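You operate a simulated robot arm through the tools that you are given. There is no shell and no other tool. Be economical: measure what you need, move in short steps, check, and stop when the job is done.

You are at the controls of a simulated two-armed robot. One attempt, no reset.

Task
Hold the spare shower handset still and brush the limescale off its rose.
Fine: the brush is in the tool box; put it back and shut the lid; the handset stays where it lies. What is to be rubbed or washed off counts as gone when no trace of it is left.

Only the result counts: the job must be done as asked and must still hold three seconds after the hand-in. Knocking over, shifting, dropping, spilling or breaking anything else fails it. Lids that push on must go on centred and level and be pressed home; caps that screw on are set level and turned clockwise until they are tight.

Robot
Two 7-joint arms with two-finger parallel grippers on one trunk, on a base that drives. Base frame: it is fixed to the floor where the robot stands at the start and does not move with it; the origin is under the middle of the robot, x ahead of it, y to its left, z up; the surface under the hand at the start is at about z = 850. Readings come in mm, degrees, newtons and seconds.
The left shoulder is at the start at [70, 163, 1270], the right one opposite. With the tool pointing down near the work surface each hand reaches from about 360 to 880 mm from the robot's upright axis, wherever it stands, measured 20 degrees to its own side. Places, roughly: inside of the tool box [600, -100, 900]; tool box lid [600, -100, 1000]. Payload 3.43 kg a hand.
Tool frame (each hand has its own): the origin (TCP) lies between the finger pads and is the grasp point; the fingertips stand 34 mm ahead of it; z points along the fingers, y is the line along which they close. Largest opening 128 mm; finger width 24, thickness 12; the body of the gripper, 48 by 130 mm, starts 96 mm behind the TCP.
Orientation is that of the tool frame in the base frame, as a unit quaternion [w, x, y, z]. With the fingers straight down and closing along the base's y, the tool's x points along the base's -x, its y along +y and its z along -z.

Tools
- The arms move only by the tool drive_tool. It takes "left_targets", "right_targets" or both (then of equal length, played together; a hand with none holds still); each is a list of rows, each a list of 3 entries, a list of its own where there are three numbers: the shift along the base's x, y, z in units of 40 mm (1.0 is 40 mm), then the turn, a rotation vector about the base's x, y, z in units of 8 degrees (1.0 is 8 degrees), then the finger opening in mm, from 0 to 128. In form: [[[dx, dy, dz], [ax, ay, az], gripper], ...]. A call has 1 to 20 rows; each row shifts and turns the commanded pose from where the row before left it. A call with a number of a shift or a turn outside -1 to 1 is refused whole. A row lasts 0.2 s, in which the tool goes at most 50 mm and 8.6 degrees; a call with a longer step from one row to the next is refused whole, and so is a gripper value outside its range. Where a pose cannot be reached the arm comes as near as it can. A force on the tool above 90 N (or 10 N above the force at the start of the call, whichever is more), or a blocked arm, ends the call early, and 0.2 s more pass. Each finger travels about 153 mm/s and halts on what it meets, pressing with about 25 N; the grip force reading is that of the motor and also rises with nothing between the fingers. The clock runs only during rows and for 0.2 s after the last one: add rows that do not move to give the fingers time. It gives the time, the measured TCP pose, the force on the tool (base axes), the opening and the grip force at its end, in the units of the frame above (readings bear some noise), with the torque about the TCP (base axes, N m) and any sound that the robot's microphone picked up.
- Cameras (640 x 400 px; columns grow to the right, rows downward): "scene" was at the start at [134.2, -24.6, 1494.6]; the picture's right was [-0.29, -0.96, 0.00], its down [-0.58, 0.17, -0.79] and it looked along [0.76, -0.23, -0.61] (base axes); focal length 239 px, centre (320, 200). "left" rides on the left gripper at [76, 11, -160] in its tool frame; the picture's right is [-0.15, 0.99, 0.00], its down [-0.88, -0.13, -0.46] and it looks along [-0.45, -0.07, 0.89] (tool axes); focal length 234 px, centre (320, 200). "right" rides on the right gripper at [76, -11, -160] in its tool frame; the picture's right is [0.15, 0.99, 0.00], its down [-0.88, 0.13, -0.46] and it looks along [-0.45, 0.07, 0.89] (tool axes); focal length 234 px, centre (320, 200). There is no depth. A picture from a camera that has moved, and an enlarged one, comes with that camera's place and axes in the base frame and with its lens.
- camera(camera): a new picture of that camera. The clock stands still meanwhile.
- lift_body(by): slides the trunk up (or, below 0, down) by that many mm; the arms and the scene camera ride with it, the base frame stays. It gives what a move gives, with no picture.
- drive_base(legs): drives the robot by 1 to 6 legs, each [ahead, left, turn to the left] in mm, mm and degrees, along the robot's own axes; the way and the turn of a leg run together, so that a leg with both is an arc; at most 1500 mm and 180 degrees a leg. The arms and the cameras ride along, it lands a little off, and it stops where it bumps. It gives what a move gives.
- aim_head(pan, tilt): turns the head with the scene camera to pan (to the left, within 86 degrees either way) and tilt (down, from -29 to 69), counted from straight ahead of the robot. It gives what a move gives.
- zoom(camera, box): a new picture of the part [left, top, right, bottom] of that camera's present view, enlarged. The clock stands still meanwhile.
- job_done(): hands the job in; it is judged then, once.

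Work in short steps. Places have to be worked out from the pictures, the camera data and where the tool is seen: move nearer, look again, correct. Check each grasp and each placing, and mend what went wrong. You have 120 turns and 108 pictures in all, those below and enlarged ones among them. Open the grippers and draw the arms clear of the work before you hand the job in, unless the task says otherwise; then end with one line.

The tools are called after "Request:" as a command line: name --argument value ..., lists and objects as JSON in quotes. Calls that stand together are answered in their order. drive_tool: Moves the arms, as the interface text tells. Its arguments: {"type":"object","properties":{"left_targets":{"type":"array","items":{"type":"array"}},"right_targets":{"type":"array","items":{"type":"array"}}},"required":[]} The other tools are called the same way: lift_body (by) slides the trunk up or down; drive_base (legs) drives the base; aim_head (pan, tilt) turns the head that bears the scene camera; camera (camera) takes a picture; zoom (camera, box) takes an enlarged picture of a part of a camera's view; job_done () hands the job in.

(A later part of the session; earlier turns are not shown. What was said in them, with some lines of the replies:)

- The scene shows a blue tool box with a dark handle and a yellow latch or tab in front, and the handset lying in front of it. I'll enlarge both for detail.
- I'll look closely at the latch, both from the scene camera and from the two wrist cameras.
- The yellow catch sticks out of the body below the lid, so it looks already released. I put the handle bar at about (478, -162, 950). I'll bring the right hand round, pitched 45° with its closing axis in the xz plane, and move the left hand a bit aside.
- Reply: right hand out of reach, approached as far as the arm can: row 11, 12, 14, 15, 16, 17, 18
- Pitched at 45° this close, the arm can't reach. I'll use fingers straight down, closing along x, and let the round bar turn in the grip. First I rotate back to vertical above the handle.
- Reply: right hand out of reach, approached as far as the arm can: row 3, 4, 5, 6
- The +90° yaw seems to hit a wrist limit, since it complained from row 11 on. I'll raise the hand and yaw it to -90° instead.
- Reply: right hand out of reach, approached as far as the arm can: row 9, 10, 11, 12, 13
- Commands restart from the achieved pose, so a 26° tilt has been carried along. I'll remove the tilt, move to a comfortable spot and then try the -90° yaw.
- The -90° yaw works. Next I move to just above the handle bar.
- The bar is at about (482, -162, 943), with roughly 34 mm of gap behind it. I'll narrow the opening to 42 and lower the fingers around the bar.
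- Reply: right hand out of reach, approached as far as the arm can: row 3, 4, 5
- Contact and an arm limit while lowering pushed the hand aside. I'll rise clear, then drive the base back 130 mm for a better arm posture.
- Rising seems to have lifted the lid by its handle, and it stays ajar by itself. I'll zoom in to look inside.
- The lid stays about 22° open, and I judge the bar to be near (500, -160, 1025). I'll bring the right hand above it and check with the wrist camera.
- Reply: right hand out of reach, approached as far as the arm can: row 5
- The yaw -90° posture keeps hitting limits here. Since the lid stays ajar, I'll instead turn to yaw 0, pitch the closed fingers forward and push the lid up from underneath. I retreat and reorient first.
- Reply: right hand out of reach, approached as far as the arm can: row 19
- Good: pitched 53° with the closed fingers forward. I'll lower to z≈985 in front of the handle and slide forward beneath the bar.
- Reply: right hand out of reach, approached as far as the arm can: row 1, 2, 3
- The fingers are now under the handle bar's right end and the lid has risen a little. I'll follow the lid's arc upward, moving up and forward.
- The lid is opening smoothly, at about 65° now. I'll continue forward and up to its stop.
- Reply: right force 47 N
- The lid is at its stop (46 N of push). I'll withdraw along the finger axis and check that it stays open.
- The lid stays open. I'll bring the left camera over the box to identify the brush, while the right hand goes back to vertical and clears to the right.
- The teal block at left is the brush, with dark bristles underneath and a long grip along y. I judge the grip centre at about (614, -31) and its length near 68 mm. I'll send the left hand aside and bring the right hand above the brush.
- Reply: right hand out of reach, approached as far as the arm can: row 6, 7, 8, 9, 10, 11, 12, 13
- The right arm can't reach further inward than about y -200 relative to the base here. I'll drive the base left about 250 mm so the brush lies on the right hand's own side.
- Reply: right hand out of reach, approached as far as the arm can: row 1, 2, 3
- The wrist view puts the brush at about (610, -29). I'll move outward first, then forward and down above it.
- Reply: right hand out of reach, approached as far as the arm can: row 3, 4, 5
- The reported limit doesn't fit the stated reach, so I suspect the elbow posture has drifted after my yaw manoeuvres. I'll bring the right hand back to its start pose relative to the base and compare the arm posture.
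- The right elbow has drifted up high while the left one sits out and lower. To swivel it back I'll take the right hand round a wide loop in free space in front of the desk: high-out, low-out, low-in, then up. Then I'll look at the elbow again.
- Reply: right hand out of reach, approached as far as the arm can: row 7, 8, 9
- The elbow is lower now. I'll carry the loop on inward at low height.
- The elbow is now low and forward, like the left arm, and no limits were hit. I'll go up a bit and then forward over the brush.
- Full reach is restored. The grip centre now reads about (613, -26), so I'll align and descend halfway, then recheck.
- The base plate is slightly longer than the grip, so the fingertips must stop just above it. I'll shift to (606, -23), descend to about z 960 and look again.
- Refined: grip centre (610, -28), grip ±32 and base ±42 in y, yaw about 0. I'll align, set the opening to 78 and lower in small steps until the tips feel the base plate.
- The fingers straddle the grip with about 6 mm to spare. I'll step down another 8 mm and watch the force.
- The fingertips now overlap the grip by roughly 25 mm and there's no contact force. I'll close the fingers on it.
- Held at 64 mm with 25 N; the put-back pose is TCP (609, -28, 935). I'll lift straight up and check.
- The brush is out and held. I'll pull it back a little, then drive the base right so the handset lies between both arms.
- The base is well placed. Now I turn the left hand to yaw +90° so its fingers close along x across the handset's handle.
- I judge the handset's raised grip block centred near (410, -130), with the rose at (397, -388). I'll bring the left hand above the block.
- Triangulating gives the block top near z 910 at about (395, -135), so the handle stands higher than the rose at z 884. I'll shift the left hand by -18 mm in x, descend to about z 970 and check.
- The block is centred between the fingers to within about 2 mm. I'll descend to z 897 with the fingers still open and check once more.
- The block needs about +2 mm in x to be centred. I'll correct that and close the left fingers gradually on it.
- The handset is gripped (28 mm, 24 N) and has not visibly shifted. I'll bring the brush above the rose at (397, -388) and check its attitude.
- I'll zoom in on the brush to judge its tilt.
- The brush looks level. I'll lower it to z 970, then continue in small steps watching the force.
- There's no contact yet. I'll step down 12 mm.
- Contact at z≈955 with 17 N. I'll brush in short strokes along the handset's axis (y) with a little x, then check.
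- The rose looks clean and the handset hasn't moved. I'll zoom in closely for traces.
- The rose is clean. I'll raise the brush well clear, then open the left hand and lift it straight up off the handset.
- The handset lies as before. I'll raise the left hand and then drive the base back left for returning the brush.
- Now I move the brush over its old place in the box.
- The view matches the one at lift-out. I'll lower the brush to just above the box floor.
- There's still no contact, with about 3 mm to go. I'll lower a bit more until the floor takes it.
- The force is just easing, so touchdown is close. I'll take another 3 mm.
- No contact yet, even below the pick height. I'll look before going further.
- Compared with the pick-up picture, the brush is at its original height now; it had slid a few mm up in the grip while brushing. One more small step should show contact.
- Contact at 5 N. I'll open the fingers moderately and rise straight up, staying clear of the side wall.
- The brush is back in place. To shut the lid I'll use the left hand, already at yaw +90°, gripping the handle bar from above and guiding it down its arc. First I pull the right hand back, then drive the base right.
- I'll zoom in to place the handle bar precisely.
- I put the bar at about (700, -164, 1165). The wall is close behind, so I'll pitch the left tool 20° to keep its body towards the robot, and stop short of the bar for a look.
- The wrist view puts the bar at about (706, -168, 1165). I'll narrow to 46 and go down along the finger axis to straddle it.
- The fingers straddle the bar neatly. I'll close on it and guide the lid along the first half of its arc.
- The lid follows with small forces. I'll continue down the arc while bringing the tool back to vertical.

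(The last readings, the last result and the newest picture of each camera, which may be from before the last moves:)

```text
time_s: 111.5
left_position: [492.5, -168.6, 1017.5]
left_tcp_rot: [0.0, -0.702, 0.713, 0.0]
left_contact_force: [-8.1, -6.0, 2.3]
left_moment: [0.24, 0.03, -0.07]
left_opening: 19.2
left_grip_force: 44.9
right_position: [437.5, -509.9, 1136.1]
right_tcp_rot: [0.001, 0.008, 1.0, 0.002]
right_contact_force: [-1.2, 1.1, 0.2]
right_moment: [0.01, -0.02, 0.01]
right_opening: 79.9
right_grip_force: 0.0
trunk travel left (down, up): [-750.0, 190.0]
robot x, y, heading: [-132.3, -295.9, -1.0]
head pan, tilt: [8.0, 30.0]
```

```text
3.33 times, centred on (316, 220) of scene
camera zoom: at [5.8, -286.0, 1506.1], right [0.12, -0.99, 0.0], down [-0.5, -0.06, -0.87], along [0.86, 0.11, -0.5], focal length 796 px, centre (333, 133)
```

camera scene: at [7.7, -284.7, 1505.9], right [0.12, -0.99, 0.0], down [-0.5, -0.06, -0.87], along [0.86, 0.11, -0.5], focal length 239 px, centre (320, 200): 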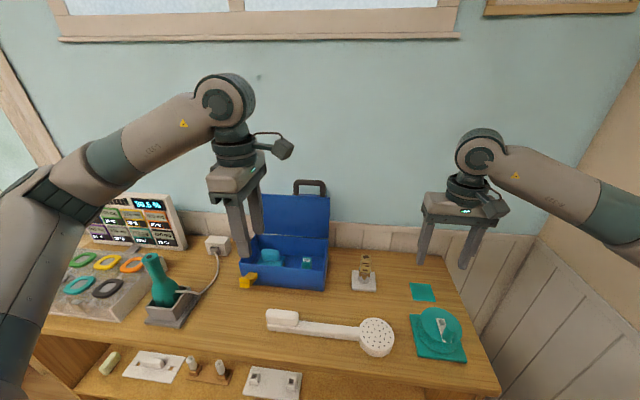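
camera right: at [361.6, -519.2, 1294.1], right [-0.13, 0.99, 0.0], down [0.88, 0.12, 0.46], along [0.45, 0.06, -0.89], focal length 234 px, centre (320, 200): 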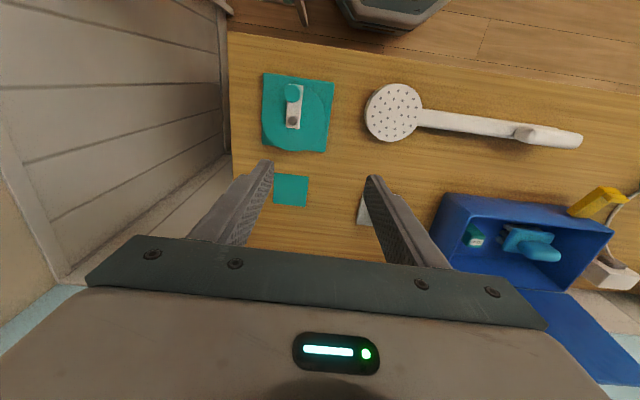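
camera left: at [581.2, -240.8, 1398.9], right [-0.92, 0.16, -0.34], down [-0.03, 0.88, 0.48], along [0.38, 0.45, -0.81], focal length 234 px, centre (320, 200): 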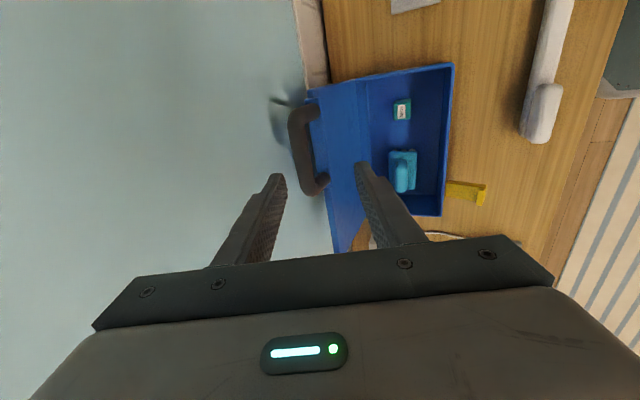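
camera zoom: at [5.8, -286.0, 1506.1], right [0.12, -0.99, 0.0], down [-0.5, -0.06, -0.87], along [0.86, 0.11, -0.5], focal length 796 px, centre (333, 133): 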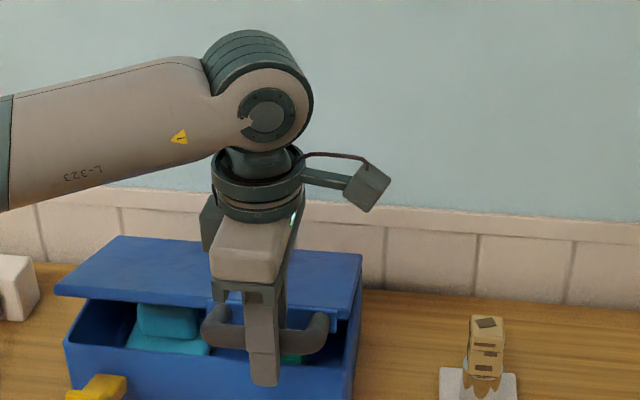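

Almost closed, at about 18°. I'll finish the arc and press gently.

Request:
drive_tool --left_targets '[[[-0.19, 0, -0.75], [0, 0, 0], 12], [[-0.07, 0, -0.58], [0, 0, 0], 12], [[0, 0, -0.3], [0, 0, 0], 12], [[0, 0, 0], [0, 0, 0], 12]]'

Request:
zoom --camera "scene" --box '[220, 180, 380, 280]'

```text
time_s: 112.5
left_position: [479.5, -169.6, 953.5]
left_tcp_rot: [0.0, -0.702, 0.712, 0.001]
left_contact_force: [-7.4, -6.9, -0.1]
left_moment: [0.16, -0.12, -0.04]
left_opening: 19.2
left_grip_force: 45.0
right_position: [436.3, -509.8, 1134.6]
right_tcp_rot: [0.0, 0.007, 1.0, 0.0]
right_contact_force: [-0.3, 0.1, 0.0]
right_moment: [-0.04, -0.01, 0.02]
right_opening: 80.0
right_grip_force: 0.1
trunk travel left (down, up): [-750.0, 190.0]
robot x, y, heading: [-135.2, -294.3, -0.9]
head pan, tilt: [8.0, 30.0]
```

```text
4.00 times, centred on (300, 230) of scene
camera zoom: at [6.4, -286.1, 1506.1], right [0.12, -0.99, 0.0], down [-0.5, -0.06, -0.87], along [0.86, 0.11, -0.5], focal length 955 px, centre (400, 80)
```

zoom: 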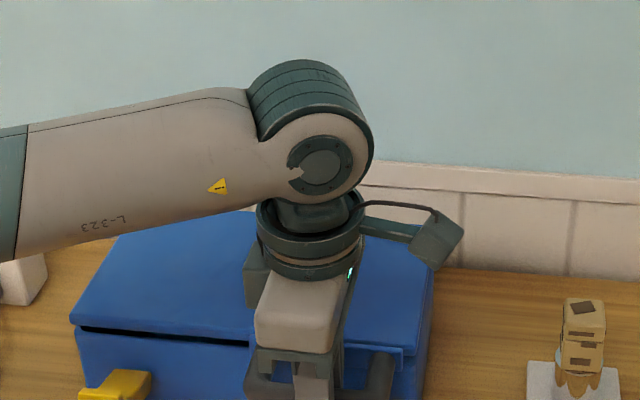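

A small gap remains at the front. I'll go down a few more mm.

Request:
drive_tool --left_targets '[[[0, 0, -0.15], [0, 0, 0], 12], [[0, 0, -0.15], [0, 0, 0], 12], [[0, 0, 0], [0, 0, 0], 12]]'

Request:
zoom --camera "scene" --box '[230, 220, 350, 295]'

```text
time_s: 113.3
left_position: [480.7, -169.6, 942.6]
left_tcp_rot: [0.002, -0.702, 0.712, -0.001]
left_contact_force: [0.1, -3.5, 11.3]
left_moment: [0.56, -0.08, -0.24]
left_opening: 19.5
left_grip_force: 45.1
right_position: [436.2, -509.1, 1135.3]
right_tcp_rot: [0.001, 0.008, 1.0, 0.002]
right_contact_force: [-0.2, 1.0, -0.6]
right_moment: [-0.02, -0.02, -0.02]
right_opening: 80.0
right_grip_force: 0.1
trunk travel left (down, up): [-750.0, 190.0]
robot x, y, heading: [-133.5, -294.1, -0.9]
head pan, tilt: [8.0, 30.0]
```

```text
5.33 times, centred on (290, 258) of scene
camera zoom: at [6.6, -285.7, 1506.3], right [0.12, -0.99, 0.0], down [-0.5, -0.06, -0.87], along [0.86, 0.11, -0.5], focal length 1274 px, centre (480, -107)
```

zoom: 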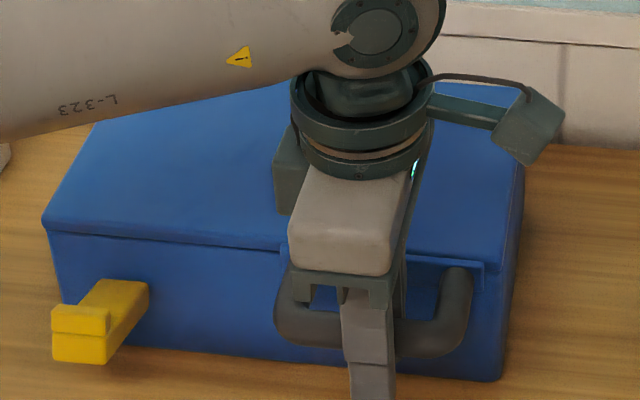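

The lid is seated with 11 N of contact. I'll open the fingers to 38 and rise straight up, then check that the lid stays shut.

Request:
drive_tool --left_targets '[[[0, 0, 0], [0, 0, 0], 26], [[0, 0, 0], [0, 0, 0], 36], [[0, 0, 0], [0, 0, 0], 38], [[0, 0, 0.2], [0, 0, 0], 38], [[0, 0, 0.5], [0, 0, 0], 38], [[0, 0, 0.8], [0, 0, 0], 38], [[0, 0, 0.9], [0, 0, 0], 38], [[-0.3, 0, 0.9], [0, 0, 0], 38], [[-0.3, 0.2, 0.9], [0, 0, 0], 38], [[0, 0, 0], [0, 0, 0], 38]]'

Request:
camera --camera "scene"

Request:
zoom --camera "scene" --box '[230, 220, 350, 295]'

```text
time_s: 115.5
left_position: [457.3, -162.0, 1110.7]
left_tcp_rot: [0.0, -0.703, 0.712, 0.0]
left_contact_force: [-0.5, 0.9, 0.3]
left_moment: [-0.02, -0.01, 0.03]
left_opening: 38.0
left_grip_force: 0.1
right_position: [436.7, -509.0, 1134.3]
right_tcp_rot: [0.0, 0.008, 1.0, 0.001]
right_contact_force: [0.3, -0.6, 0.2]
right_moment: [-0.01, 0.01, -0.02]
right_opening: 80.1
right_grip_force: 0.0
trunk travel left (down, up): [-750.0, 190.0]
robot x, y, heading: [-131.9, -295.0, -0.7]
head pan, tilt: [8.0, 30.0]
```

```text
18 pictures are left
camera scene: at [8.4, -285.0, 1505.9], right [0.12, -0.99, 0.0], down [-0.5, -0.06, -0.87], along [0.86, 0.11, -0.5], focal length 239 px, centre (320, 200)
```

scene: 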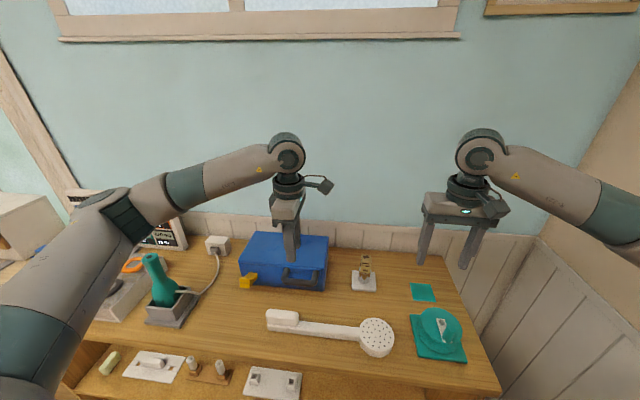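

```text
5.33 times, centred on (290, 258) of scene
camera zoom: at [8.4, -285.0, 1505.9], right [0.12, -0.99, 0.0], down [-0.5, -0.06, -0.87], along [0.86, 0.11, -0.5], focal length 1274 px, centre (480, -107)
```

zoom: 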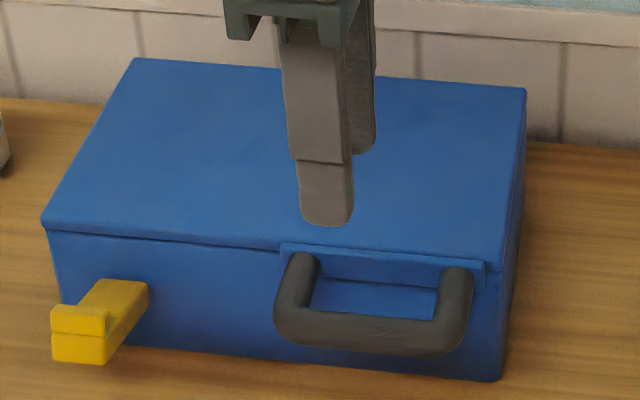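

The lid is shut and stays shut. I'll draw both arms clear, open the grippers and give the rose one last look.

Request:
drive_tool --left_targets '[[[-0.4, 0.5, 0.7], [0, 0, 0], 80], [[-0.4, 0.5, 0.7], [0, 0, 0], 100], [[-0.4, 0.5, 0.7], [0, 0, 0], 100], [[-0.4, 0.5, 0.5], [0, 0, 0], 100], [[-0.3, 0.5, 0], [0, 0, 0], 100], [[0, 0, 0], [0, 0, 0], 100]]' --right_targets '[[[-0.3, 0, 0.6], [0, 0, 0], 100], [[-0.3, 0, 0.6], [0, 0, 0], 100], [[-0.3, 0, 0.6], [0, 0, 0], 100], [[-0.2, 0, 0.4], [0, 0, 0], 100], [[0, 0, 0], [0, 0, 0], 100], [[0, 0, 0], [0, 0, 0], 100]]'

Request:
zoom --camera "scene" --box '[346, 308, 410, 348]'

Request:
zoom --camera "scene" --box '[220, 220, 476, 380]'

```text
time_s: 116.9
left_position: [378.4, -61.6, 1214.2]
left_tcp_rot: [-0.001, -0.702, 0.713, 0.0]
left_contact_force: [-0.6, -0.2, -0.8]
left_moment: [0.05, -0.02, -0.01]
left_opening: 99.8
left_grip_force: 0.0
right_position: [393.2, -507.4, 1222.4]
right_tcp_rot: [0.001, 0.008, 1.0, 0.0]
right_contact_force: [-0.3, -0.2, 0.1]
right_moment: [0.0, 0.01, 0.0]
right_opening: 100.1
right_grip_force: 0.1
trunk travel left (down, up): [-750.0, 190.0]
robot x, y, heading: [-133.2, -295.6, -1.0]
head pan, tilt: [8.0, 30.0]
```

```text
10.00 times, centred on (378, 328) of scene
camera zoom: at [8.1, -285.7, 1505.9], right [0.12, -0.99, 0.0], down [-0.5, -0.06, -0.87], along [0.86, 0.11, -0.5], focal length 2388 px, centre (-260, -1080)
```

zoom: 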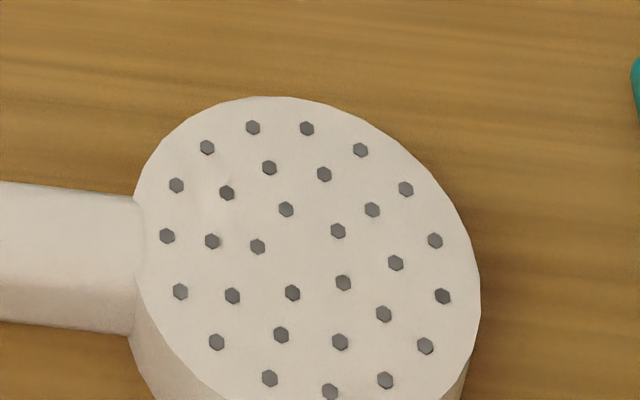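

```text
2.50 times, centred on (348, 300) of scene
camera zoom: at [8.1, -285.7, 1505.9], right [0.12, -0.99, 0.0], down [-0.5, -0.06, -0.87], along [0.86, 0.11, -0.5], focal length 597 px, centre (250, -50)
```

zoom: 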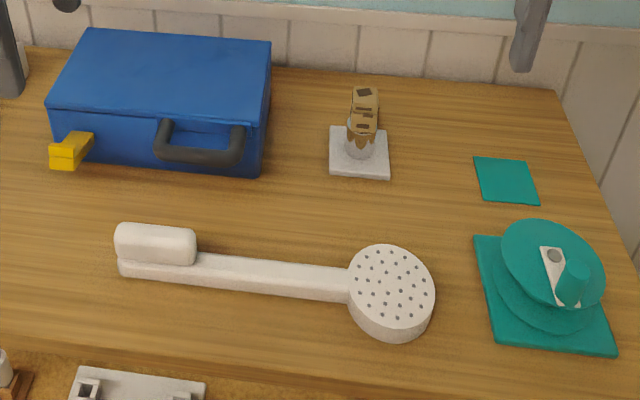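

The rose is clean, the handset is in place, the brush is back in the box, the lid is shut and the arms are clear. I'm handing in.

Request:
job_done

```text
The job is handed in.
```

The limescale is brushed off the rose with no trace showing in close-up. The handset lies where it was, the brush is back in the tool box, and the lid is shut.
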